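You operate a simulated robot arm through the tools that you are given. There is no shell and no other tool. Be economical: measure what you need, move in short steps, check, and stop when the job is done.

You run a simulated robot arm. Do the job below in one go: nothing can be reset, and whatever is moved stays where it is left.

TASK
Form the sheet in the blue frame and switch the former off.
Fine: slide in, press the head down and hold it when it shows HOT; pull the slide out at the end.

The check looks at the end state, three seconds after you hand in, the way a careful person would. Anything else that was tipped, shoved, dropped, spilled or broken makes it a failure. Flat cloth is picked up by pressing the open fingertips on it (5 to 10 N) and closing them slowly along it; thin cloth reads only 2 to 8 mm in the jaws.

THE ROBOT
A 7-joint arm with a two-finger parallel gripper, fixed in place. Base frame: the origin is at the foot of the arm, x ahead of it, y to its left, z up. Readings come in mm, degrees, newtons and seconds.
With the tool pointing down near the work surface it reaches from about 280 to 680 mm from the base axis. Its first joint turns from -66.0 to 66.0 degrees. Payload 1.57 kg.
The tool frame sits at the grasp point between the pads (the TCP): z along the fingers, y along the line on which they close. The tips reach 30 mm beyond it. The gripper opens to 110 mm. The fingers are 24 mm wide and 12 mm thick; the gripper's body (48 by 112 mm) begins 78 mm behind the TCP.
Orientation is that of the tool frame in the base frame, as a unit quaternion [x, y, z, w]. With the fingers straight down and closing along the base's y, the tool's x points along the base's -x, its y along +y and its z along -z.

THE INTERFACE
- The arm moves only by the tool step_arm. Its argument "increments" is a list of rows, each a list of 7 numbers: the gripper command, from -1 (fully open) to 1 (shut), values between in proportion, then the shift along the base's x, y, z in mm, then the turn, a rotation vector about the base's x, y, z in rad. In form: [[hand, tx, ty, tz, ax, ay, az], ...]. A call has 1 to 8 rows; each row is the pose to reach, as a shift and turn from the pose commanded when the call began. Each row takes 0.2 s and may step no farther than 50 mm and 8.6 degrees from the row before; otherwise, or with a gripper value out of range, the whole call is refused. A pose out of reach is approached as far as the arm can. The call stops where the force on the tool passes 90 N (or 10 N more than at its start, if that is more) or the arm is blocked; 0.2 s more then pass. The fingers move at their own pace (about 108 mm/s each) and stop on an object; they squeeze with about 34 N. The grip force told is the motor's: it shows also when the fingers shut on nothing. Time passes only in rows, and 0.2 s behind the last, so rows that repeat a pose let the fingers close. The reply holds the time, the measured pose of the TCP, the force on the tool along the base axes, the opening and the grip force, in the units named above and with some noise, with the torque about the TCP (base axes, N m) and any sound that the robot's microphone picked up.
- Cameras (640 x 400 px; columns grow to the right, rows downward): "scene" is fixed at [124, -373.8, 1403.5]; the picture's right is [0.99, -0.14, 0.00], its down [-0.08, -0.56, -0.82] and it looks along [0.12, 0.81, -0.57] (base axes); focal length 214 px, centre (320, 200). "wrist" rides on the gripper at [70, 16, -141] in the tool frame; the picture's right is [-0.23, 0.97, 0.00], its down [-0.86, -0.20, -0.48] and it looks along [-0.47, -0.11, 0.88] (tool axes); focal length 222 px, centre (320, 200). There is no depth. A picture from a camera that has moved, and an enlarged one, comes with that camera's place and axes in the base frame and with its lens.
- capture(camera): a new picture of that camera. The clock stands still meanwhile.
- zoom(camera, box): a new picture of the part [left, top, right, bottom] of that camera's present view, enlarged. The clock stands still meanwhile.
- sign_off(): hands the job in; it is judged then, once.

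Go step by step. Nothing tells you positions but the pictures and the camera data: compare them with the known pose of the tool, close in by small moves and look again before you grip or let go. The budget is 120 turns and 76 pictures, counting those below and the enlarged ones. Unless the task says otherwise, let go and move clear before handing in, and close with one line.

The tools are called after ">>>" as a command line: name --pt "numbers of a row" for each row, then --argument value for the rest, lists and objects as JSON in quotes. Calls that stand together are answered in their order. step_arm: Moves the arm, as the interface text tells. Its arguments: {"type":"object","properties":{"increments":{"type":"array","items":{"type":"array","items":{"type":"number"}}}},"required":["increments"]} The other tools are called the same way: capture (camera) takes a picture; zoom (camera, box) takes an enlarged picture of a part of a camera's view; sign_off () hands the job in.

At the start:

```text
clock: 0.0
eef_pos: [354.3, -67.8, 1301.2]
tool_rot: [0.0, 1.0, 0.001, 0.0]
wrist_force: [0.4, 0.0, 0.8]
wrist_torque: [-0.01, 0.02, 0.0]
gripper_width: 110.0
gripper_force: 0.1
```

scene: 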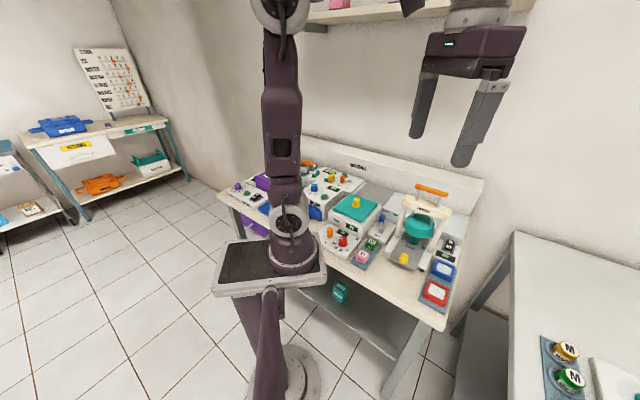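
wrist: 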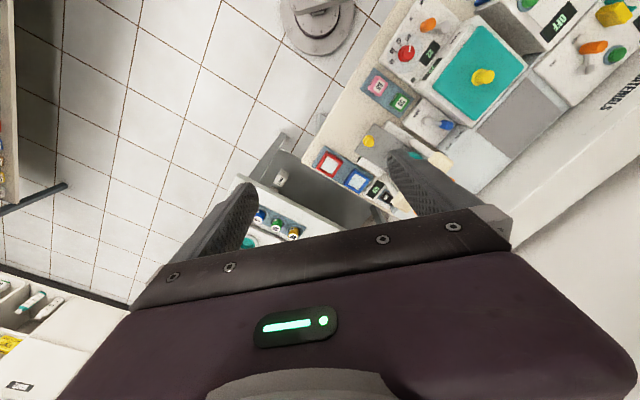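

The bench with the former, frames and several machines is ahead of the arm; I need a closer look first.

>>> zoom --camera "scene" --box '[300, 160, 490, 320]'

>>> zoom --camera "scene" --box '[380, 170, 480, 310]'

>>> zoom --camera "wrist" --box '[300, 60, 480, 220]'

```text
2.50 times, centred on (395, 240) of scene
camera zoom: at [124.0, -373.8, 1403.5], right [0.99, -0.14, 0.0], down [-0.08, -0.56, -0.82], along [0.12, 0.81, -0.57], focal length 536 px, centre (132, 100)
```

zoom: 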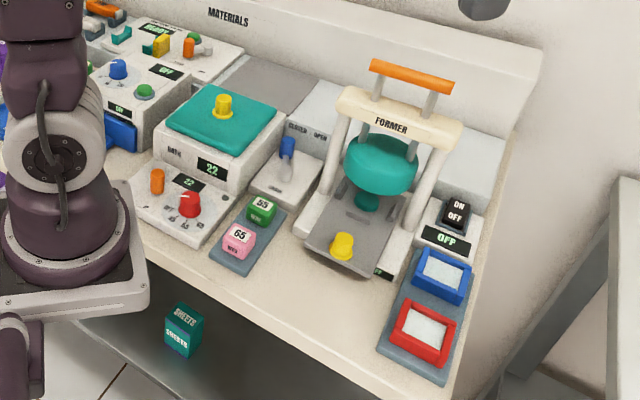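

```text
2.86 times, centred on (430, 240) of scene
camera zoom: at [124.0, -373.8, 1403.5], right [0.99, -0.14, 0.0], down [-0.08, -0.56, -0.82], along [0.12, 0.81, -0.57], focal length 613 px, centre (6, 86)
```

zoom: 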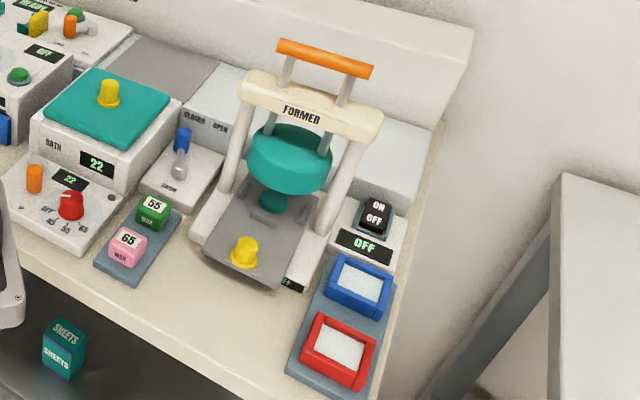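

```text
2.50 times, centred on (390, 140) of wrist
camera zoom: at [285.4, -51.7, 1441.3], right [0.23, 0.97, 0.0], down [0.86, -0.2, 0.48], along [0.47, -0.11, -0.88], focal length 555 px, centre (145, 350)
```

zoom: 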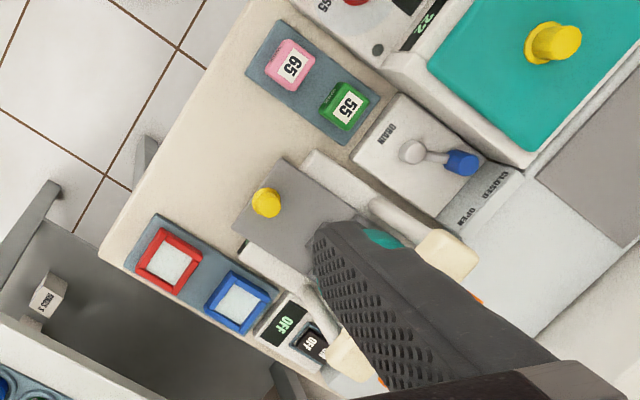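

Triangulating: yellow slide knob about (454,37,860), blue frame (574,-7,835), red frame (501,-76,840), switch (642,73,850). The bench is turned about 45°; I turn the tool to match and look again.

>>> step_arm --pt "-1 15 0 -20 0 0 0.13" --pt "-1 30 0 -40 0 0 0.26" --pt "-1 45 0 -60 0 0 0.39" --pt "-1 60 0 -80 0 0 0.52" --pt "-1 75 0 -100 0 0 0.65" --pt "-1 80 0 -120 0 0 0.77" --pt "-1 80 0 -120 0 0 0.77"

>>> capture --camera "wrist"

```text
clock: 1.6
eef_pos: [434.3, -67.7, 1179.7]
tool_rot: [-0.376, 0.926, 0.0, 0.0]
wrist_force: [0.3, 0.3, 0.2]
wrist_torque: [0.03, -0.02, -0.01]
gripper_width: 109.9
gripper_force: 0.1
```

```text
70 pictures are left
camera wrist: at [373.3, -105.1, 1320.8], right [-0.52, 0.86, 0.0], down [0.75, 0.45, 0.48], along [0.41, 0.25, -0.88], focal length 222 px, centre (320, 200)
```

wrist: 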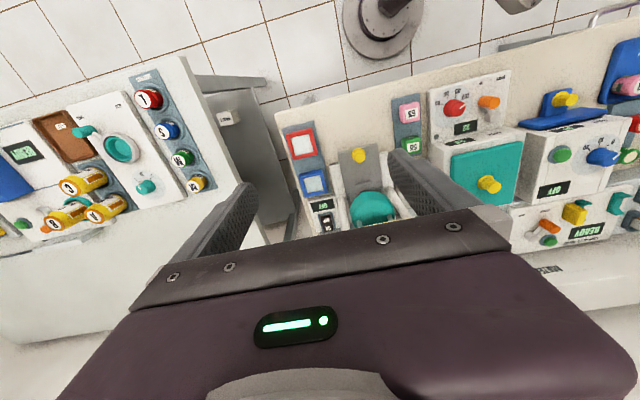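

The bench is now almost square to the camera. I enlarge the former area.

>>> zoom --camera "wrist" --box '[270, 110, 430, 240]'

```text
3.08 times, centred on (350, 175) of wrist
camera zoom: at [373.3, -105.1, 1320.8], right [-0.52, 0.86, 0.0], down [0.75, 0.45, 0.48], along [0.41, 0.25, -0.88], focal length 684 px, centre (228, 277)
```

zoom: 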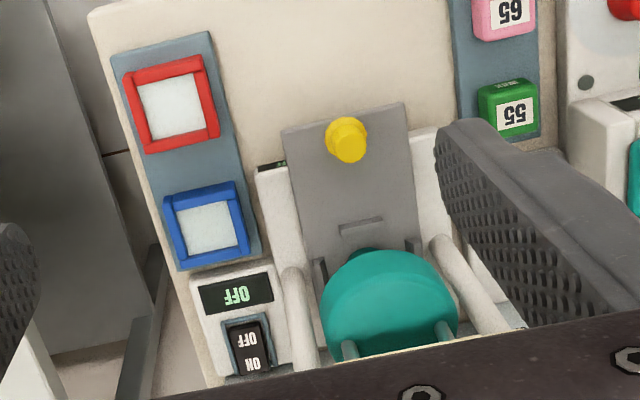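

Frame corners give a centre near (568,-6), sides along ±44°. I drop and pitch the tool for a flatter look at the slide and head.

>>> step_arm --pt "-1 -8 10 -28 0.087 -0.09 0" --pt "-1 -16 20 -56 0.174 -0.18 0" --pt "-1 -24 30 -84 0.261 -0.27 0" --pt "-1 -34 38 -112 0.348 -0.36 0" --pt "-1 -34 38 -140 0.348 -0.36 0" --pt "-1 -34 38 -140 0.348 -0.36 0"

>>> capture --camera "wrist"

```text
clock: 3.0
eef_pos: [398.4, -30.9, 1038.1]
tool_rot: [-0.363, 0.898, 0.093, 0.23]
wrist_force: [-0.1, 0.1, 0.2]
wrist_torque: [-0.01, 0.04, -0.01]
gripper_width: 109.7
gripper_force: 0.0
```

```text
68 pictures are left
camera wrist: at [296.0, -108.6, 1129.4], right [-0.53, 0.84, 0.11], down [0.51, 0.22, 0.83], along [0.67, 0.5, -0.55], focal length 222 px, centre (320, 200)
```

wrist: 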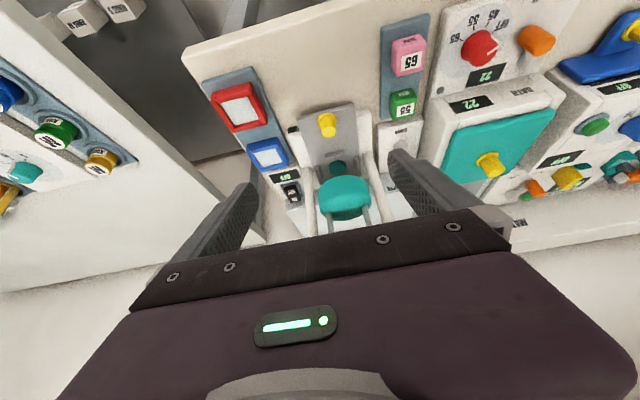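

>>> zoom --camera "wrist" --box '[240, 90, 410, 240]'

```text
2.67 times, centred on (325, 165) of wrist
camera zoom: at [296.0, -108.6, 1129.4], right [-0.53, 0.84, 0.11], down [0.51, 0.22, 0.83], along [0.67, 0.5, -0.55], focal length 592 px, centre (307, 293)
```

zoom: 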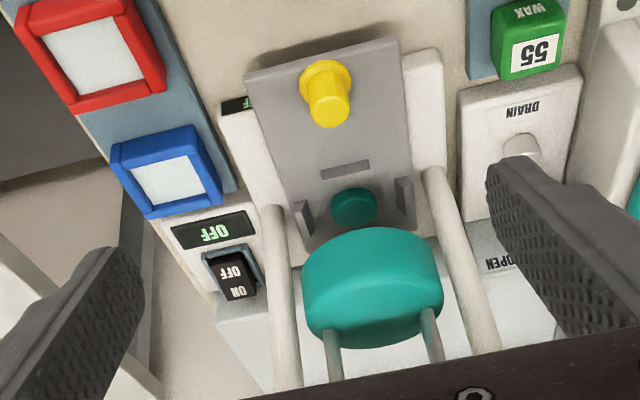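

The slide has a front ridge, two side fences and a round mould (about (530,118)); the head hangs just behind it. I check clearance between head and mould.

>>> zoom --camera "scene" --box '[385, 175, 465, 275]'

>>> zoom --camera "wrist" --box '[280, 110, 370, 220]'

```text
4.00 times, centred on (425, 225) of scene
camera zoom: at [124.0, -373.8, 1403.5], right [0.99, -0.14, 0.0], down [-0.08, -0.56, -0.82], along [0.12, 0.81, -0.57], focal length 858 px, centre (-100, 100)
```

zoom: 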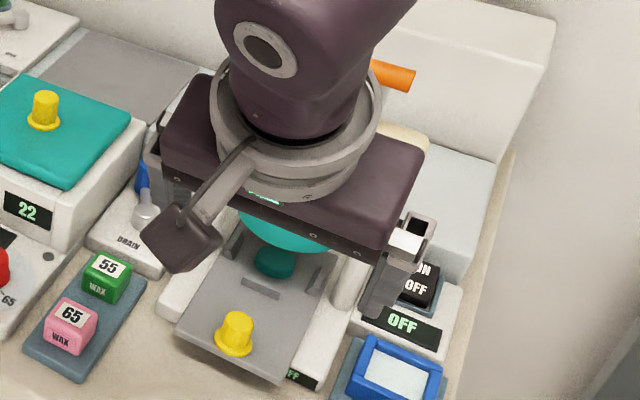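

```text
3.64 times, centred on (325, 165) of wrist
camera zoom: at [296.0, -108.6, 1129.4], right [-0.53, 0.84, 0.11], down [0.51, 0.22, 0.83], along [0.67, 0.5, -0.55], focal length 808 px, centre (302, 327)
```

zoom: 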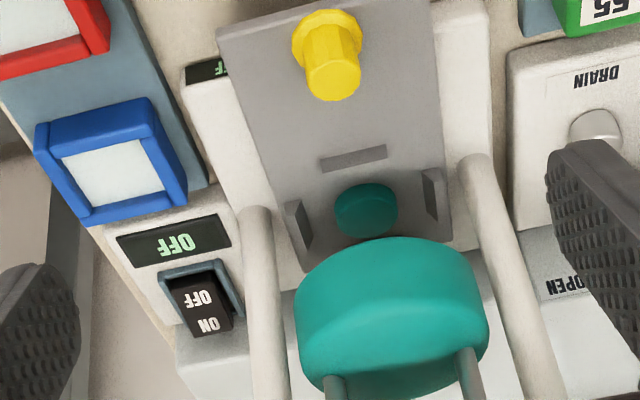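

The estimates along that line of sight are ill-conditioned, so I swing the camera round to view the former from its left side.

>>> step_arm --pt "-1 0 20 10 0 0 -0.13" --pt "-1 0 40 20 0 0 -0.27" --pt "-1 0 60 20 0 0 -0.4" --pt "-1 0 85 20 0 0 -0.54" --pt "-1 0 110 20 0 0 -0.67" --pt "-1 0 135 20 0 0 -0.8" --pt "-1 0 155 20 0 0 -0.93" --pt "-1 0 155 20 0 0 -0.93"

>>> step_arm --pt "-1 5 20 0 0 0 -0.13" --pt "-1 10 40 -10 0 0 -0.27" --pt "-1 15 60 -20 0 0 -0.4" --pt "-1 20 80 -30 0 0 -0.54" --pt "-1 20 80 -30 0 0 -0.6" --pt "-1 20 80 -30 0 0 -0.6"

>>> capture --camera "wrist"

```text
clock: 4.8
eef_pos: [384.9, 128.5, 1066.8]
tool_rot: [0.061, 0.967, -0.016, 0.247]
wrist_force: [0.4, -0.2, 0.0]
wrist_torque: [0.01, -0.01, 0.03]
gripper_width: 110.0
gripper_force: 0.0
out of reach, approached as far as the arm can: row 4, 5, 6, 7, 8
```

```text
clock: 6.2
eef_pos: [349.2, 241.4, 1074.1]
tool_rot: [0.288, 0.926, -0.064, 0.237]
wrist_force: [0.0, -0.9, 0.9]
wrist_torque: [-0.04, 0.01, -0.01]
gripper_width: 110.0
gripper_force: 0.0
out of reach, approached as far as the arm can: row 1, 2, 3, 4, 5, 6
```

```text
64 pictures are left
camera wrist: at [251.5, 325.7, 1165.9], right [0.71, 0.69, 0.13], down [0.31, -0.47, 0.82], along [0.63, -0.55, -0.55], focal length 222 px, centre (320, 200)
```

wrist: 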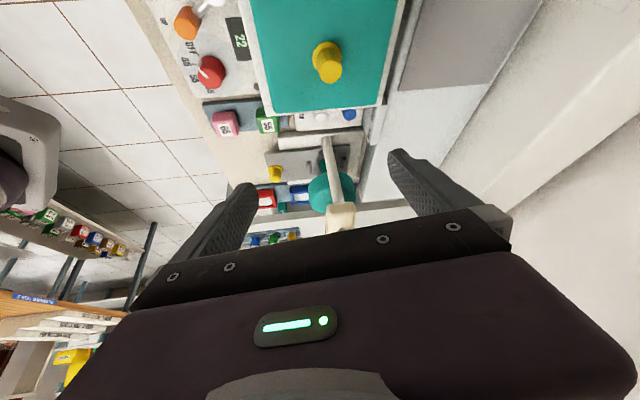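

>>> zoom --camera "wrist" --box '[250, 110, 370, 240]'

```text
3.08 times, centred on (310, 175) of wrist
camera zoom: at [251.5, 325.7, 1165.9], right [0.71, 0.69, 0.13], down [0.31, -0.47, 0.82], along [0.63, -0.55, -0.55], focal length 684 px, centre (351, 277)
```

zoom: 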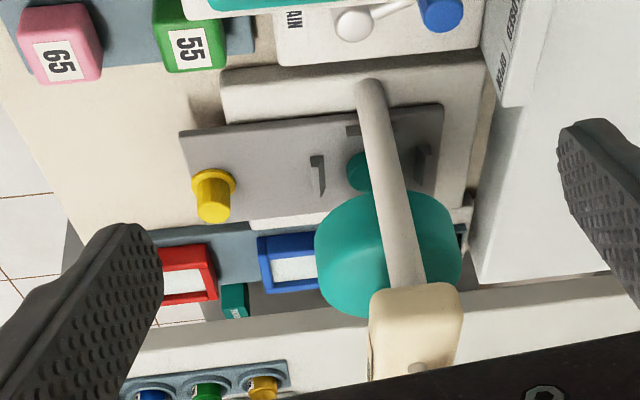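

From the side the mould (about (524,111,857)) is nearly under the head already, so the slide may be in. I straighten the tool and go above the yellow knob.

>>> step_arm --pt "-1 0 -20 0 0.07 0.102 0" --pt "-1 0 -40 0 0.14 0.204 0" --pt "-1 0 -60 0 0.21 0.306 0" --pt "-1 0 -80 0 0.281 0.409 0" --pt "-1 0 -100 0 0.281 0.409 0"

>>> step_arm --pt "-1 8 -10 0 0 0 0.14" --pt "-1 16 -20 0 0 0 0.28" --pt "-1 24 -30 0 0 0 0.42" --pt "-1 32 -40 0 0 0 0.56" --pt "-1 40 -50 0 0 0 0.7" --pt "-1 50 -60 0 0 0 0.84" --pt "-1 60 -70 0 0 0 0.98" --pt "-1 70 -80 0 0 0 1.12"

```text
clock: 7.4
eef_pos: [348.7, 141.1, 1073.5]
tool_rot: [0.299, 0.954, 0.008, 0.002]
wrist_force: [-0.3, -0.1, -0.9]
wrist_torque: [0.02, 0.02, -0.03]
gripper_width: 110.4
gripper_force: 0.0
out of reach, approached as far as the arm can: row 1, 2, 3, 4
```

```text
clock: 9.2
eef_pos: [421.2, 57.7, 1074.4]
tool_rot: [-0.254, 0.967, 0.008, -0.003]
wrist_force: [0.4, -0.1, 0.4]
wrist_torque: [-0.01, -0.02, -0.01]
gripper_width: 109.9
gripper_force: 0.2
```

>>> step_arm --pt "-1 15 -10 -35 0 0 0.13" --pt "-1 29 -22 -70 0 0 0.257" --pt "-1 29 -22 -104 0 0 0.257" --pt "-1 29 -22 -104 0 0 0.257"

>>> capture --camera "wrist"

```text
clock: 10.2
eef_pos: [448.3, 37.1, 966.0]
tool_rot: [-0.375, 0.927, 0.008, -0.004]
wrist_force: [-0.4, -0.8, -0.4]
wrist_torque: [0.0, 0.02, -0.01]
gripper_width: 109.9
gripper_force: 0.1
```

```text
62 pictures are left
camera wrist: at [389.1, -1.8, 1107.6], right [-0.51, 0.86, 0.02], down [0.76, 0.45, 0.48], along [0.4, 0.26, -0.88], focal length 222 px, centre (320, 200)
```

wrist: 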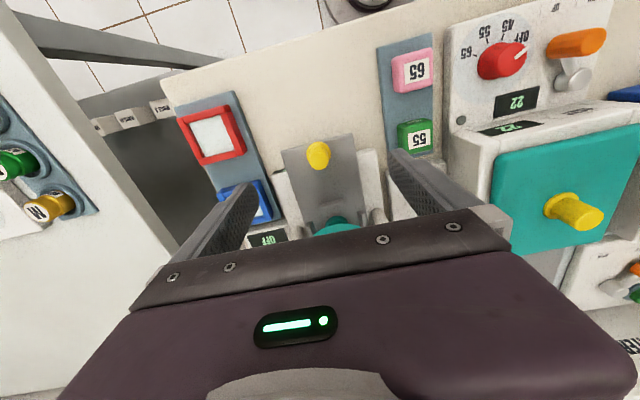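

Knob top at about (452,38.5). I narrow the fingers and descend over it.

>>> step_arm --pt "0.1 3.5 1.5 0 0 0 0" --pt "0.1 3.5 1.5 -30 0 0 0" --pt "0.1 3.5 1.5 -60 0 0 0" --pt "0.1 3.5 1.5 -86 0 0 0" --pt "0.1 3.5 1.5 -86 0 0 0"

>>> capture --camera "wrist"

```text
clock: 11.4
eef_pos: [453.0, 37.7, 879.6]
tool_rot: [-0.375, 0.927, 0.009, -0.003]
wrist_force: [-0.6, -0.3, 5.9]
wrist_torque: [-0.2, -0.12, -0.02]
gripper_width: 49.1
gripper_force: 0.1
```

```text
61 pictures are left
camera wrist: at [392.9, -0.2, 1022.1], right [-0.51, 0.86, 0.02], down [0.76, 0.44, 0.48], along [0.4, 0.26, -0.88], focal length 222 px, centre (320, 200)
```

wrist: 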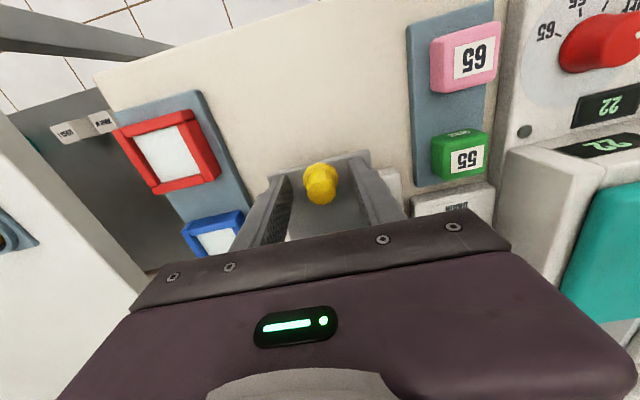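

The tips touch the plate lightly (plate about z 850). I lift 3 mm, grip the knob and ease it outward.

>>> step_arm --pt "0.1 -2 -2 3 0 0 0" --pt "1 -2 -2 3 0 0 0" --pt "1 -2 -2 3 0 0 0"

>>> step_arm --pt "1 -3.6 -3.5 0 0 0 0" --pt "1 -7.2 -7 0 0 0 0" --pt "1 -10.8 -10.4 0 0 0 0" --pt "1 -14.4 -13.9 0 0 0 0"

```text
clock: 12.2
eef_pos: [449.3, 35.6, 885.8]
tool_rot: [-0.375, 0.927, 0.008, -0.003]
wrist_force: [-3.5, 4.8, -3.1]
wrist_torque: [-0.21, -0.49, 0.07]
gripper_width: 21.4
gripper_force: 34.7
```

```text
clock: 13.2
eef_pos: [436.2, 22.9, 885.2]
tool_rot: [-0.374, 0.927, 0.008, -0.003]
wrist_force: [-3.4, 2.5, 8.3]
wrist_torque: [-0.56, -0.17, -0.04]
gripper_width: 21.3
gripper_force: 34.7
```

>>> step_arm --pt "1 -7.2 -7 0 0 0 0" --pt "1 -14.4 -13.9 0 0 0 0" --pt "1 -21.6 -20.8 0 0 0 0" --pt "1 -28.8 -27.8 0 0 0 0"

>>> capture --camera "wrist"

```text
clock: 14.2
eef_pos: [407.7, -5.5, 884.7]
tool_rot: [-0.374, 0.928, 0.008, -0.002]
wrist_force: [17.5, -17.4, -18.2]
wrist_torque: [-1.23, -0.38, -0.17]
gripper_width: 21.3
gripper_force: 34.4
```

```text
60 pictures are left
camera wrist: at [348.4, -43.6, 1026.7], right [-0.51, 0.86, 0.02], down [0.76, 0.44, 0.48], along [0.4, 0.26, -0.88], focal length 222 px, centre (320, 200)
```

wrist: 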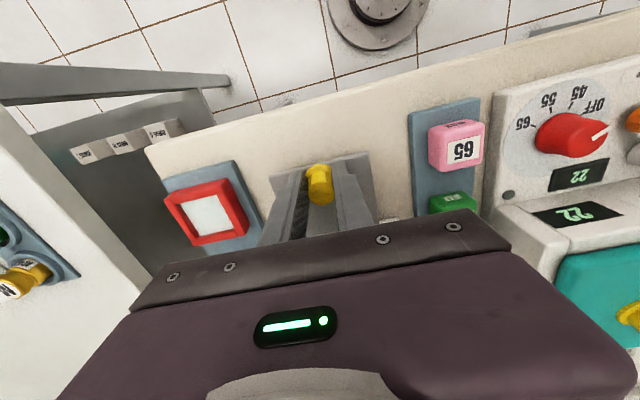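

The slide comes out freely; the direction is nearer 45°, giving a slight side force. I continue at 45°.

>>> step_arm --pt "1 0.8 -0.8 0 0 0 0" --pt "1 -6.3 -7.9 0 0 0 0" --pt "1 -13.3 -15 0 0 0 0" --pt "1 -20.4 -22.2 0 0 0 0"

```text
clock: 15.2
eef_pos: [385.5, -28.1, 885.4]
tool_rot: [-0.375, 0.927, 0.008, -0.003]
wrist_force: [19.3, -17.5, -24.0]
wrist_torque: [-0.6, -0.95, -0.14]
gripper_width: 21.5
gripper_force: 35.0
```

>>> zoom --camera "scene" --box '[360, 170, 470, 300]'

```text
3.08 times, centred on (415, 235) of scene
camera zoom: at [124.7, -374.3, 1403.3], right [0.99, -0.14, 0.0], down [-0.08, -0.56, -0.82], along [0.12, 0.81, -0.57], focal length 660 px, centre (28, 92)
```

zoom: 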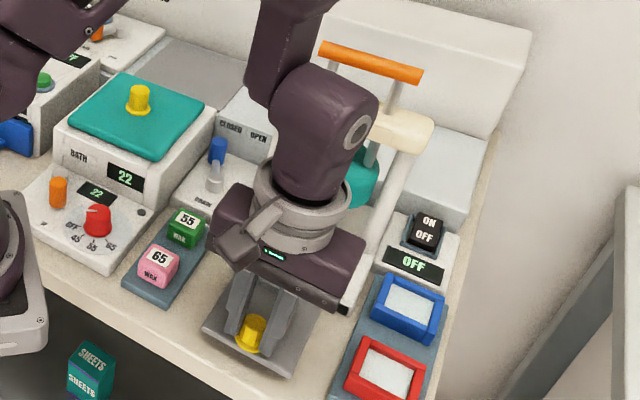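

>>> step_arm --pt "1 1.5 -1.5 -1 0 0 0" --pt "1 -4 -7.5 -1 0 0 0" --pt "1 -9.7 -13.3 -1 0 0 0" --pt "1 -15.3 -19 -1 0 0 0"

```text
clock: 16.2
eef_pos: [369.4, -47.8, 884.2]
tool_rot: [-0.374, 0.928, 0.009, -0.006]
wrist_force: [0.7, -0.3, 0.0]
wrist_torque: [0.01, -0.02, -0.01]
gripper_width: 0.0
gripper_force: 21.0
```

The fingers slipped off the knob, likely at the slide's end stop. I raise up and look.

>>> step_arm --pt "1 0 0 40 0 0 0" --pt "-0.5 -15 -15 80 0 0 0" --pt "-0.5 -15 -15 110 0 0 0" --pt "-0.5 -15 -15 110 0 0 0"

>>> capture --camera "wrist"

```text
clock: 17.2
eef_pos: [354.3, -59.0, 996.6]
tool_rot: [-0.375, 0.927, 0.007, -0.003]
wrist_force: [0.5, 0.2, 0.6]
wrist_torque: [0.03, -0.01, 0.0]
gripper_width: 82.5
gripper_force: 0.0
```

```text
58 pictures are left
camera wrist: at [296.8, -98.0, 1137.5], right [-0.51, 0.86, 0.02], down [0.76, 0.44, 0.48], along [0.4, 0.26, -0.88], focal length 222 px, centre (320, 200)
```

wrist: 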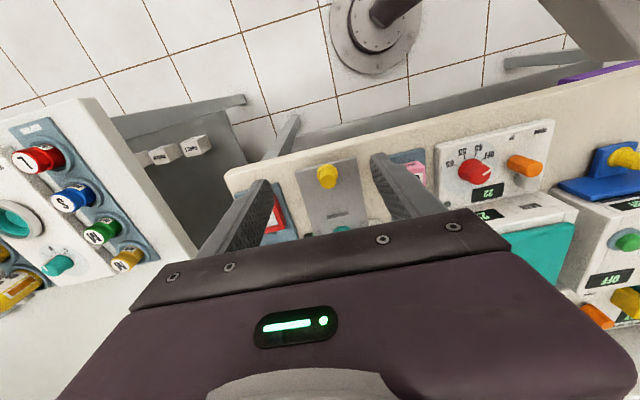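

The slide is out ~96 mm (knob now about (383.5,-29)); the nest should be near (455,43). I move in to view it.

>>> step_arm --pt "-1 20 20 10 0 0 0" --pt "-1 45 45 20 0 0 0" --pt "-1 70 68 40 0 0 0" --pt "-1 85 83 50 0 0 0" --pt "-1 85 83 50 0 0 0"

>>> capture --camera "wrist"

>>> zoom --camera "wrist" --box '[230, 90, 410, 230]'

```text
clock: 18.4
eef_pos: [440.7, 20.8, 1045.2]
tool_rot: [-0.375, 0.927, 0.009, -0.004]
wrist_force: [-0.1, -0.1, 0.0]
wrist_torque: [0.0, 0.02, 0.03]
gripper_width: 109.8
gripper_force: 0.0
```

```text
57 pictures are left
camera wrist: at [381.9, -16.4, 1186.7], right [-0.51, 0.86, 0.02], down [0.76, 0.44, 0.48], along [0.4, 0.26, -0.88], focal length 222 px, centre (320, 200)
```

wrist: 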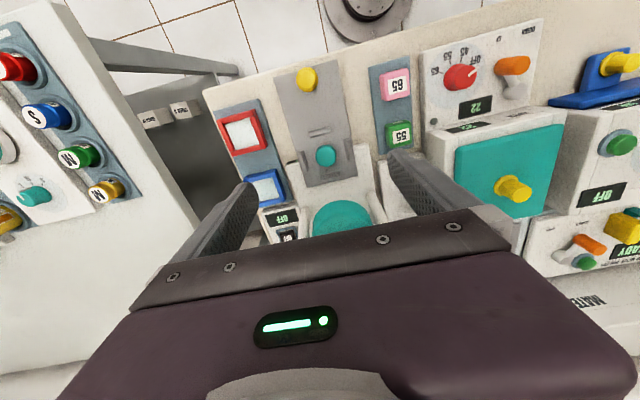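

```text
2.86 times, centred on (320, 160) of wrist
camera zoom: at [381.9, -16.4, 1186.7], right [-0.51, 0.86, 0.02], down [0.76, 0.44, 0.48], along [0.4, 0.26, -0.88], focal length 635 px, centre (320, 314)
```

zoom: 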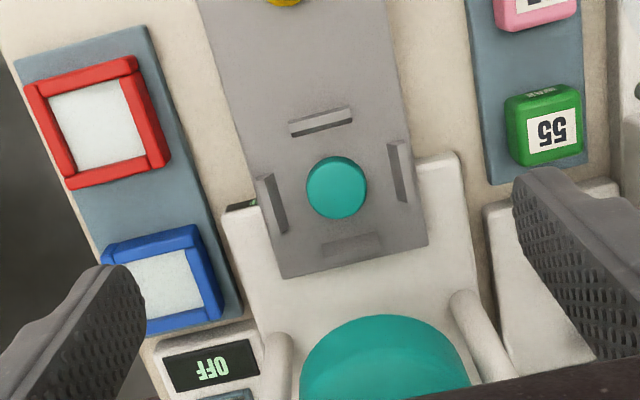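

The nest is clear: centre about (462,49.6), inner size ~64 mm. Next I go above the blue frame for a precise look.

>>> step_arm --pt "-1 30 -20 0 0 0 0.01" --pt "-1 65 -45 -20 0 0 0.015" --pt "-1 100 -40 -40 0 0 0.015" --pt "-1 122 -30 -60 0 0 0.015" --pt "-1 122 -30 -75 0 0 0.015" --pt "-1 122 -30 -75 0 0 0.015"

>>> capture --camera "wrist"

>>> zoom --camera "wrist" --box '[240, 90, 400, 230]'

```text
clock: 19.8
eef_pos: [562.7, -6.5, 969.5]
tool_rot: [-0.382, 0.924, 0.008, -0.003]
wrist_force: [-0.3, -0.8, -0.4]
wrist_torque: [0.04, 0.02, -0.02]
gripper_width: 110.0
gripper_force: 0.0
```

```text
55 pictures are left
camera wrist: at [504.0, -46.1, 1110.3], right [-0.53, 0.85, 0.02], down [0.75, 0.46, 0.48], along [0.4, 0.26, -0.88], focal length 222 px, centre (320, 200)
```

wrist: 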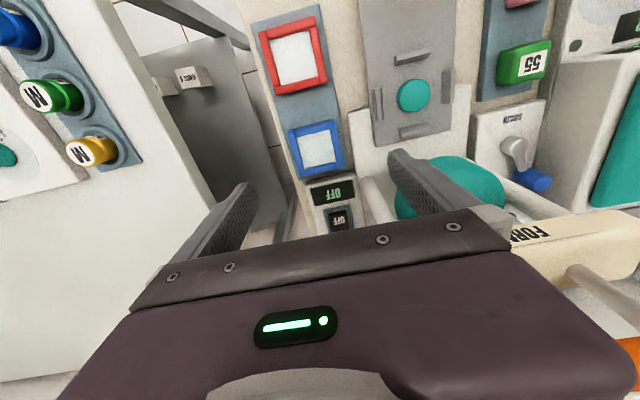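

```text
2.86 times, centred on (320, 160) of wrist
camera zoom: at [504.0, -46.1, 1110.3], right [-0.53, 0.85, 0.02], down [0.75, 0.46, 0.48], along [0.4, 0.26, -0.88], focal length 635 px, centre (320, 314)
```

zoom: 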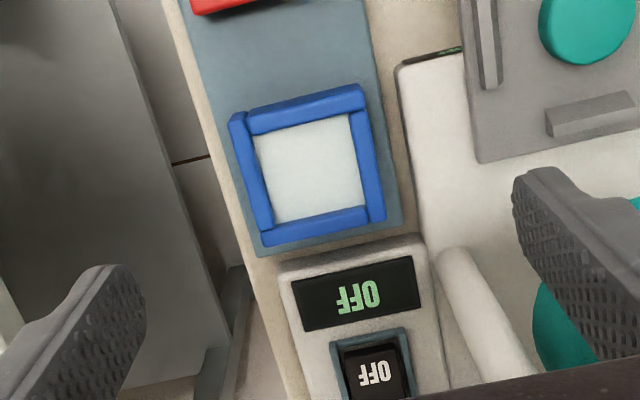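

Frame centre is (569,-7), ~57 mm, square to 45°. I set the opening to ~66 mm and descend to just above it.

>>> step_arm --pt "-0.2 5.5 -0.7 0 0 0 0" --pt "-0.2 5.5 -0.7 -35 0 0 0" --pt "-0.2 5.5 -0.7 -70 0 0 0" --pt "-0.2 5.5 -0.7 -89 0 0 0" --pt "-0.2 5.5 -0.7 -89 0 0 0"

>>> capture --camera "wrist"

>>> zoom --camera "wrist" --box '[210, 90, 430, 240]'

```text
clock: 21.0
eef_pos: [567.5, -8.0, 883.8]
tool_rot: [-0.381, 0.925, 0.007, -0.003]
wrist_force: [0.2, 0.4, -0.5]
wrist_torque: [0.02, -0.02, -0.01]
gripper_width: 65.8
gripper_force: 0.1
```

```text
53 pictures are left
camera wrist: at [509.3, -47.2, 1024.5], right [-0.53, 0.85, 0.02], down [0.75, 0.46, 0.48], along [0.4, 0.26, -0.88], focal length 222 px, centre (320, 200)
```

wrist: 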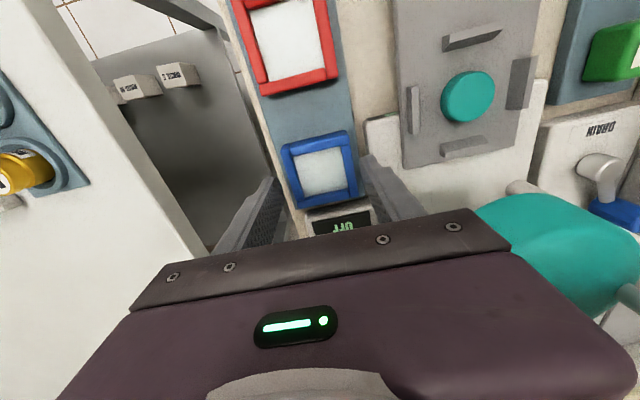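

```text
2.67 times, centred on (320, 165) of wrist
camera zoom: at [509.3, -47.2, 1024.5], right [-0.53, 0.85, 0.02], down [0.75, 0.46, 0.48], along [0.4, 0.26, -0.88], focal length 592 px, centre (320, 293)
```

zoom: 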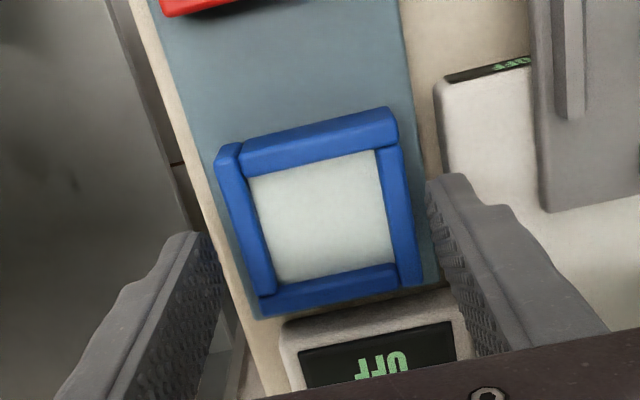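

Frame top is about z 830; the gap to the former's rail is only ~16 mm, so I narrow to ~62 mm, centre precisely and go lower in small steps.

>>> step_arm --pt "-0.127 2.7 0.3 0 0 0 0" --pt "-0.127 2.7 0.3 -8 0 0 0" --pt "-0.127 2.7 0.3 -16 0 0 0" --pt "-0.127 2.7 0.3 -16 0 0 0"

>>> zoom --camera "wrist" --box '[230, 90, 410, 240]'

```text
clock: 22.0
eef_pos: [571.5, -8.3, 865.4]
tool_rot: [-0.382, 0.924, 0.008, -0.003]
wrist_force: [-0.1, 0.0, 1.1]
wrist_torque: [-0.02, -0.03, -0.03]
gripper_width: 62.1
gripper_force: 0.1
```

```text
2.67 times, centred on (320, 165) of wrist
camera zoom: at [513.3, -47.4, 1007.9], right [-0.53, 0.85, 0.02], down [0.75, 0.46, 0.48], along [0.4, 0.26, -0.88], focal length 592 px, centre (320, 293)
```

zoom: 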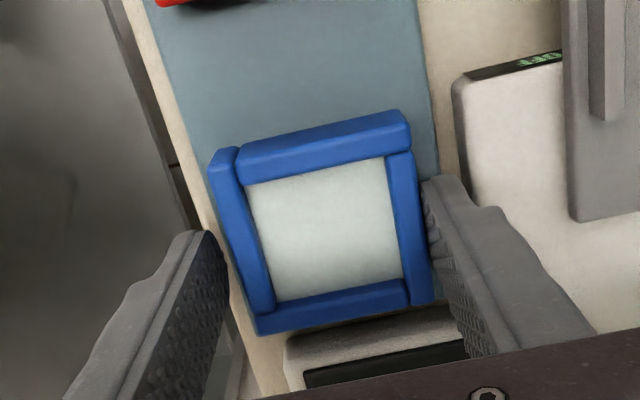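

>>> step_arm --pt "-0.127 0.3 -0.3 -3 0 0 0" --pt "-0.127 0.3 -0.3 -6 0 0 0" --pt "-0.127 0.3 -0.3 -9 0 0 0"

>>> zoom --camera "wrist" --box '[230, 90, 410, 240]'

```text
clock: 22.9
eef_pos: [573.6, -10.1, 861.4]
tool_rot: [-0.382, 0.924, 0.006, -0.001]
wrist_force: [-9.3, -1.1, 19.0]
wrist_torque: [0.33, 0.83, 0.22]
gripper_width: 66.8
gripper_force: 2.9
stopped in row 3: the force on the tool passed its limit at 95 N (the readings are from after the stop); the commanded pose is now the measured one
```

```text
2.67 times, centred on (320, 165) of wrist
camera zoom: at [514.4, -49.3, 1003.0], right [-0.53, 0.85, 0.01], down [0.75, 0.46, 0.48], along [0.4, 0.26, -0.88], focal length 592 px, centre (320, 293)
```

zoom: 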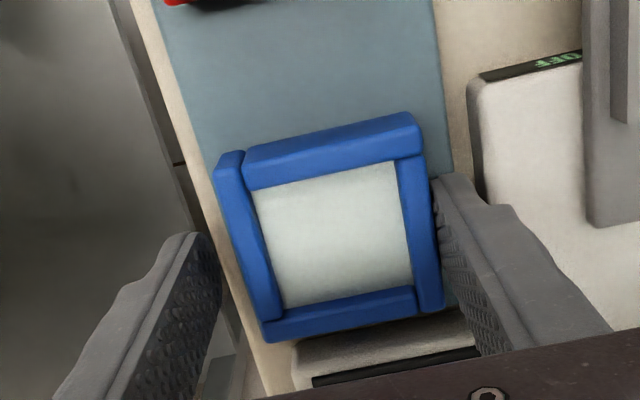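

A finger caught the frame's edge. I back off a little, open to 67 mm, shift 1.5 mm left, and try down again.

>>> step_arm --pt "-0.218 0 0 6 0 0 0" --pt "-0.218 -1 1 6 0 0 0" --pt "-0.218 -1 1 6 0 0 0"

>>> zoom --camera "wrist" --box '[230, 90, 410, 240]'

```text
clock: 23.7
eef_pos: [572.9, -9.2, 865.9]
tool_rot: [-0.383, 0.924, 0.005, 0.0]
wrist_force: [-1.1, 0.8, 0.8]
wrist_torque: [-0.02, -0.01, 0.0]
gripper_width: 66.9
gripper_force: 0.0
```

```text
2.67 times, centred on (320, 165) of wrist
camera zoom: at [514.0, -47.8, 1007.8], right [-0.53, 0.85, 0.01], down [0.75, 0.46, 0.48], along [0.4, 0.26, -0.88], focal length 592 px, centre (320, 293)
```

zoom: 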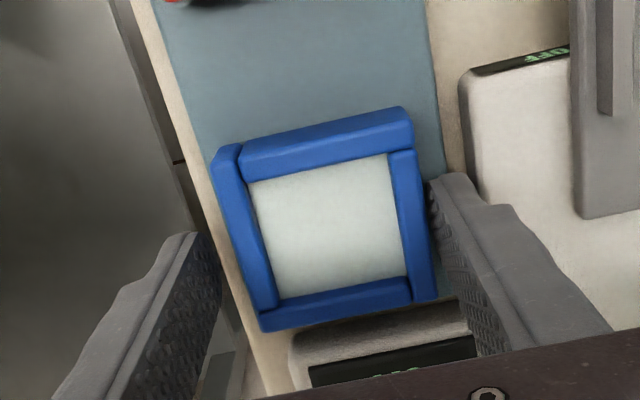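

>>> step_arm --pt "-0.218 0.5 -0.5 -2 0 0 0" --pt "-0.218 0.5 -0.5 -5 0 0 0" --pt "-0.218 0.5 -0.5 -7 0 0 0"

>>> zoom --camera "wrist" --box '[230, 90, 410, 240]'

```text
clock: 24.5
eef_pos: [573.8, -8.8, 861.7]
tool_rot: [-0.383, 0.924, 0.005, 0.001]
wrist_force: [-4.0, -1.7, 34.4]
wrist_torque: [0.57, 1.36, 0.1]
gripper_width: 68.6
gripper_force: 0.7
```

```text
2.67 times, centred on (320, 165) of wrist
camera zoom: at [513.4, -48.1, 1002.8], right [-0.53, 0.85, 0.01], down [0.75, 0.46, 0.48], along [0.4, 0.26, -0.88], focal length 592 px, centre (320, 293)
```

zoom: 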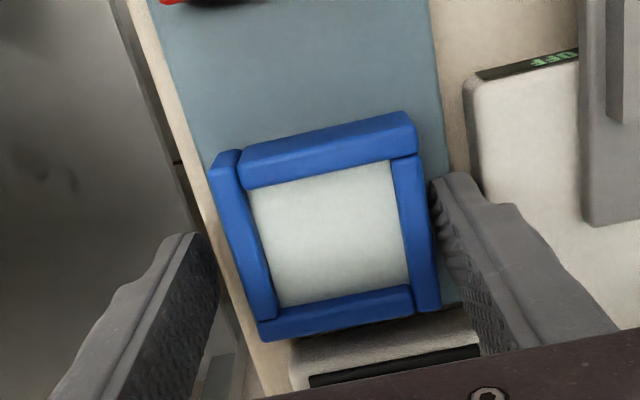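

The torque puts the contact under the inner part of the left finger: likely the tray surface, with the frame standing above it. I raise 2 mm and close.

>>> step_arm --pt "-0.218 -1 0.5 3 0 0 0" --pt "0.1 -1 0.5 3 0 0 0" --pt "0.3 -1 0.5 3 0 0 0" --pt "0.3 -1 0.5 3 0 0 0"

>>> zoom --camera "wrist" --box '[230, 90, 410, 240]'

```text
clock: 25.5
eef_pos: [572.0, -7.9, 863.5]
tool_rot: [-0.382, 0.924, 0.007, 0.0]
wrist_force: [0.2, 0.1, 0.2]
wrist_torque: [0.0, -0.04, 0.03]
gripper_width: 54.5
gripper_force: 34.3
```

```text
2.67 times, centred on (320, 165) of wrist
camera zoom: at [512.6, -46.9, 1003.8], right [-0.53, 0.85, 0.01], down [0.75, 0.46, 0.48], along [0.4, 0.26, -0.88], focal length 592 px, centre (320, 293)
```

zoom: 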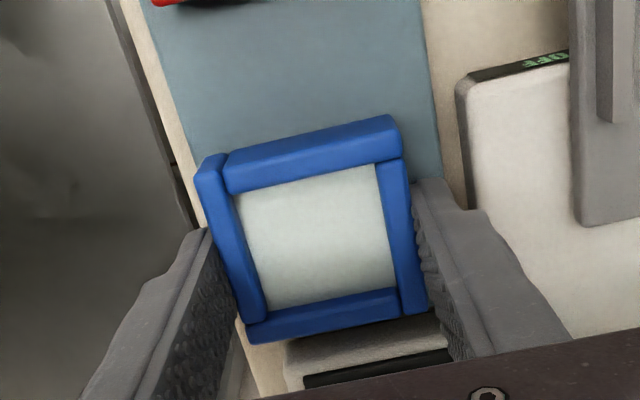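

Gripped at 54.5 mm. I lift straight up.

>>> step_arm --pt "0.3 0 0 5 0 0 0" --pt "0.3 0 0 25 0 0 0" --pt "0.3 0 0 50 0 0 0" --pt "0.3 -15 -15 60 0 0 0" --pt "0.3 -30 -30 60 0 0 0" --pt "0.3 -30 -30 60 0 0 0"

>>> capture --camera "wrist"

```text
clock: 26.9
eef_pos: [542.1, -39.0, 923.6]
tool_rot: [-0.382, 0.924, 0.005, -0.001]
wrist_force: [-0.5, -0.1, -0.2]
wrist_torque: [-0.02, 0.03, -0.01]
gripper_width: 38.3
gripper_force: 0.1
```

```text
46 pictures are left
camera wrist: at [483.3, -78.0, 1064.6], right [-0.53, 0.85, 0.01], down [0.75, 0.46, 0.48], along [0.4, 0.26, -0.88], focal length 222 px, centre (320, 200)
```

wrist: 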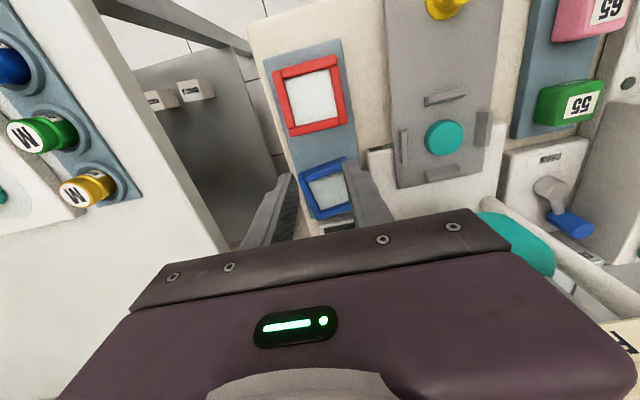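

The grip slipped off and the frame stayed in the tray, slightly turned. Let me look closer.

>>> zoom --camera "wrist" --box '[250, 50, 420, 240]'

>>> zoom --camera "scene" --box '[400, 220, 480, 300]'

```text
2.11 times, centred on (335, 145) of wrist
camera zoom: at [483.3, -78.0, 1064.6], right [-0.53, 0.85, 0.01], down [0.75, 0.46, 0.48], along [0.4, 0.26, -0.88], focal length 468 px, centre (288, 316)
```

zoom: 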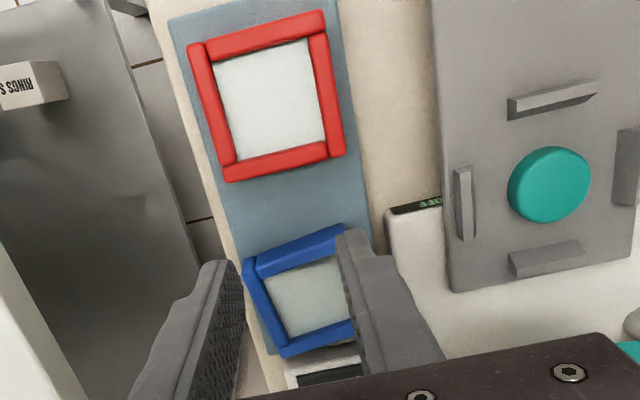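

```text
5.00 times, centred on (440, 260) of scene
camera zoom: at [123.9, -373.8, 1403.5], right [0.99, -0.14, 0.0], down [-0.08, -0.56, -0.82], along [0.12, 0.81, -0.57], focal length 1072 px, centre (-280, -100)
```

zoom: 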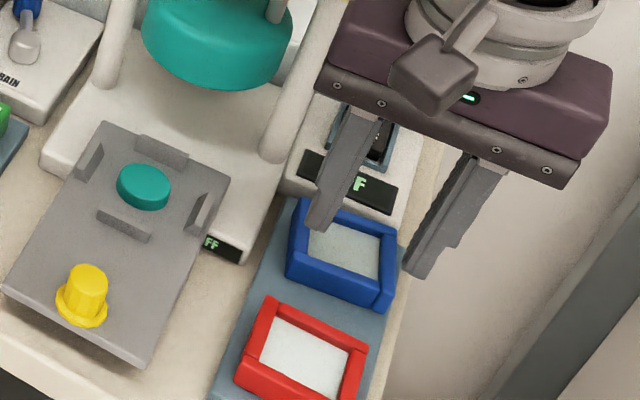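

The frame stands flat, walls ~15 mm high. I touch the tray between the two frames with closed fingers to learn its height.

>>> step_arm --pt "-0.3 0 0 10 0 0 0" --pt "1 -6 -3 10 0 0 0" --pt "1 -6 -3 0 0 0 0" --pt "1 -6 -3 -25 0 0 0" --pt "1 -6 -3 -50 0 0 0" --pt "1 -6 -3 -54 0 0 0"

>>> capture --camera "wrist"

```text
clock: 28.3
eef_pos: [536.5, -42.9, 868.9]
tool_rot: [-0.382, 0.924, 0.005, 0.0]
wrist_force: [-0.1, -0.2, 0.4]
wrist_torque: [-0.01, -0.01, 0.06]
gripper_width: 0.0
gripper_force: 21.0
```

```text
43 pictures are left
camera wrist: at [477.0, -81.6, 1009.5], right [-0.53, 0.85, 0.01], down [0.75, 0.46, 0.48], along [0.4, 0.26, -0.88], focal length 222 px, centre (320, 200)
```

wrist: 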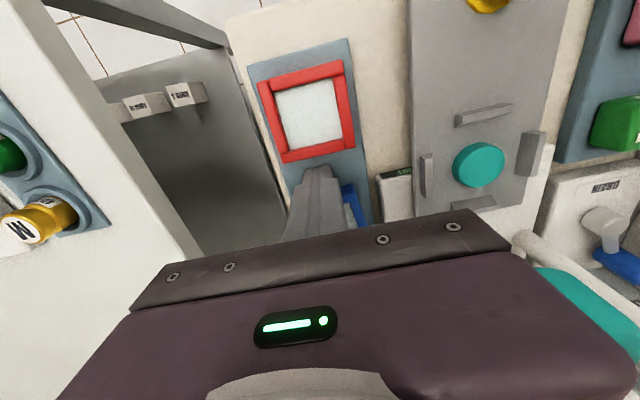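

>>> step_arm --pt "1 1 1 -4 0 0 0" --pt "1 1 1 -8 0 0 0" --pt "1 1 1 -10 0 0 0" --pt "1 1 1 -12 0 0 0"

>>> zoom --camera "wrist" --box '[250, 50, 420, 240]'

```text
clock: 29.3
eef_pos: [538.6, -41.6, 862.3]
tool_rot: [-0.381, 0.925, 0.005, -0.001]
wrist_force: [-12.4, 4.2, 24.8]
wrist_torque: [-0.12, 0.44, -0.16]
gripper_width: 0.0
gripper_force: 21.2
stopped in row 4: the force on the tool passed its limit at 100 N (the readings are from after the stop); the commanded pose is now the measured one
```

```text
2.11 times, centred on (335, 145) of wrist
camera zoom: at [477.9, -79.8, 1003.4], right [-0.53, 0.85, 0.01], down [0.75, 0.46, 0.48], along [0.4, 0.26, -0.88], focal length 468 px, centre (288, 316)
```

zoom: 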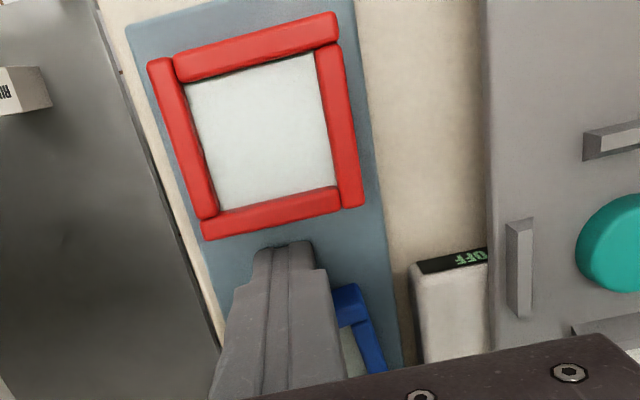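

The tray top is z≈832, so the earlier depth was right; the slip was likely from gripping off-centre. I rise and re-measure the frame.

>>> step_arm --pt "1 -2 -2 15 0 0 0" --pt "1 -2 -2 50 0 0 0" --pt "-0.218 12 14 60 0 0 0" --pt "-0.5 28 31 68 0 0 0" --pt "-0.5 28 31 68 0 0 0"

>>> zoom --camera "wrist" --box '[230, 90, 410, 240]'

```text
clock: 30.5
eef_pos: [566.6, -10.7, 928.6]
tool_rot: [-0.382, 0.924, 0.005, 0.0]
wrist_force: [0.5, -0.2, -0.4]
wrist_torque: [0.02, 0.01, 0.01]
gripper_width: 82.7
gripper_force: 0.1
```

```text
2.67 times, centred on (320, 165) of wrist
camera zoom: at [506.9, -49.5, 1070.0], right [-0.53, 0.85, 0.01], down [0.75, 0.46, 0.48], along [0.4, 0.26, -0.88], focal length 592 px, centre (320, 293)
```

zoom: 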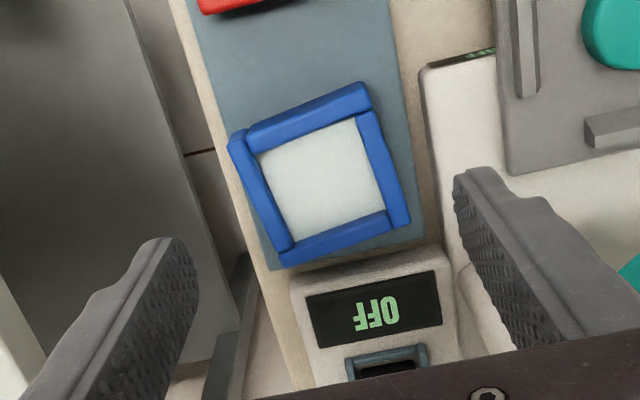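

Frame centre is (567,-8), turned ~6°. I turn the tool to match, and descend again centred on it.

>>> step_arm --pt "-0.2 2.8 0.3 -20 0 0 0.08" --pt "-0.2 2.8 0.3 -45 0 0 0.08" --pt "-0.2 2.8 0.3 -52 0 0 0.08" --pt "-0.2 2.8 0.3 -52 0 0 0.08"

>>> zoom --camera "wrist" --box '[230, 90, 410, 240]'

```text
clock: 31.5
eef_pos: [568.4, -9.8, 875.9]
tool_rot: [-0.418, 0.908, 0.005, 0.0]
wrist_force: [-0.2, 0.6, -0.2]
wrist_torque: [-0.01, 0.02, 0.05]
gripper_width: 65.8
gripper_force: 0.0
```

```text
2.67 times, centred on (320, 165) of wrist
camera zoom: at [512.3, -52.9, 1017.6], right [-0.59, 0.81, 0.01], down [0.71, 0.52, 0.48], along [0.38, 0.29, -0.88], focal length 592 px, centre (320, 293)
```

zoom: 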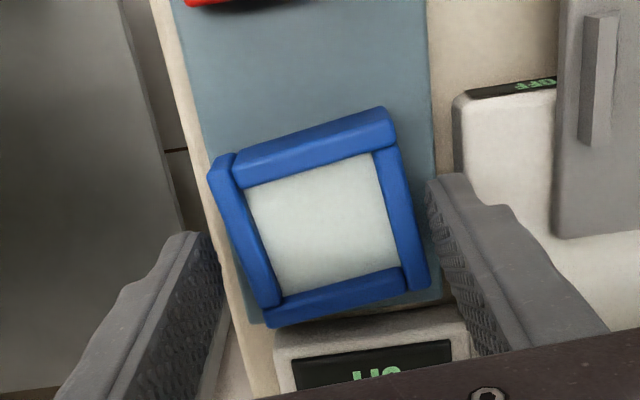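

>>> step_arm --pt "-0.2 -2.2 -2.6 -4 0 0 0.01" --pt "-0.2 -2.2 -2.6 -8 0 0 0.01" --pt "-0.2 -2.2 -2.6 -11 0 0 0.01" --pt "-0.2 -2.2 -2.6 -13 0 0 0.01"

>>> zoom --camera "wrist" --box '[230, 90, 410, 240]'

```text
clock: 32.5
eef_pos: [566.8, -13.1, 864.6]
tool_rot: [-0.423, 0.906, 0.006, 0.0]
wrist_force: [-0.7, -0.7, -0.5]
wrist_torque: [0.05, 0.03, -0.02]
gripper_width: 66.2
gripper_force: 0.0
```

```text
2.67 times, centred on (320, 165) of wrist
camera zoom: at [510.8, -57.0, 1005.5], right [-0.6, 0.8, 0.01], down [0.7, 0.52, 0.48], along [0.38, 0.29, -0.88], focal length 592 px, centre (320, 293)
```

zoom: 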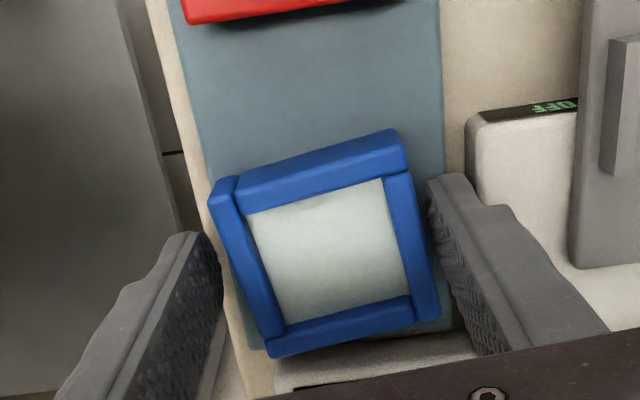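

>>> step_arm --pt "-0.2 0 0 -1.5 0 0 0" --pt "-0.05 0 0 -1.5 0 0 0" --pt "0.1 0 0 -1.5 0 0 0" --pt "1 0 0 -1.5 0 0 0" --pt "1 0 0 -1.5 0 0 0"

>>> step_arm --pt "1 0 0 1 0 0 0" --pt "1 0 0 2 0 0 0" --pt "1 0 0 4 0 0 0"

>>> zoom --camera "wrist" --box '[230, 90, 410, 240]'

```text
clock: 33.7
eef_pos: [567.2, -13.1, 862.1]
tool_rot: [-0.423, 0.906, 0.004, 0.0]
wrist_force: [-0.2, -0.3, 0.6]
wrist_torque: [0.02, -0.04, 0.03]
gripper_width: 54.5
gripper_force: 34.0
```

```text
clock: 34.5
eef_pos: [568.0, -12.5, 866.6]
tool_rot: [-0.422, 0.906, 0.005, 0.001]
wrist_force: [-0.6, 0.8, 0.7]
wrist_torque: [0.03, 0.02, 0.02]
gripper_width: 54.8
gripper_force: 33.6
```

```text
2.67 times, centred on (320, 165) of wrist
camera zoom: at [511.7, -56.6, 1007.8], right [-0.6, 0.8, 0.01], down [0.7, 0.52, 0.48], along [0.38, 0.29, -0.88], focal length 592 px, centre (320, 293)
```

zoom: 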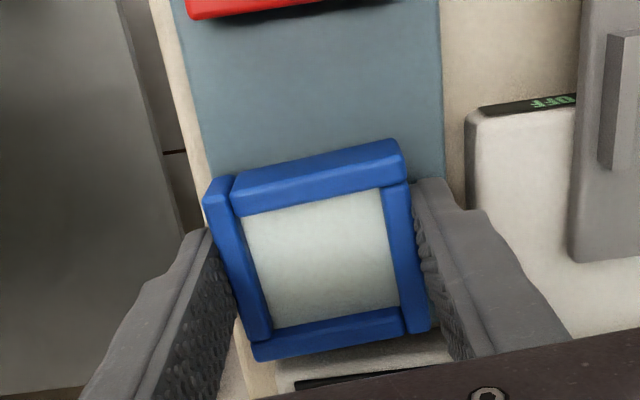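

>>> step_arm --pt "1 0 0 3 0 0 0" --pt "1 0 0 7 0 0 0" --pt "1 0 0 11 0 0 0" --pt "1 0 0 15 0 0 0"

>>> zoom --camera "wrist" --box '[230, 90, 410, 240]'

```text
clock: 35.5
eef_pos: [567.8, -12.5, 881.3]
tool_rot: [-0.422, 0.907, 0.004, 0.0]
wrist_force: [1.5, -0.8, -0.1]
wrist_torque: [0.0, 0.01, 0.0]
gripper_width: 54.6
gripper_force: 34.4
```

```text
2.67 times, centred on (320, 165) of wrist
camera zoom: at [511.4, -56.9, 1022.7], right [-0.6, 0.8, 0.01], down [0.7, 0.52, 0.48], along [0.38, 0.29, -0.88], focal length 592 px, centre (320, 293)
```

zoom: 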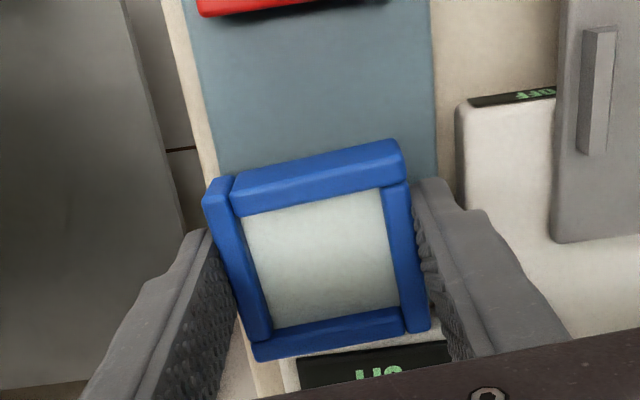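

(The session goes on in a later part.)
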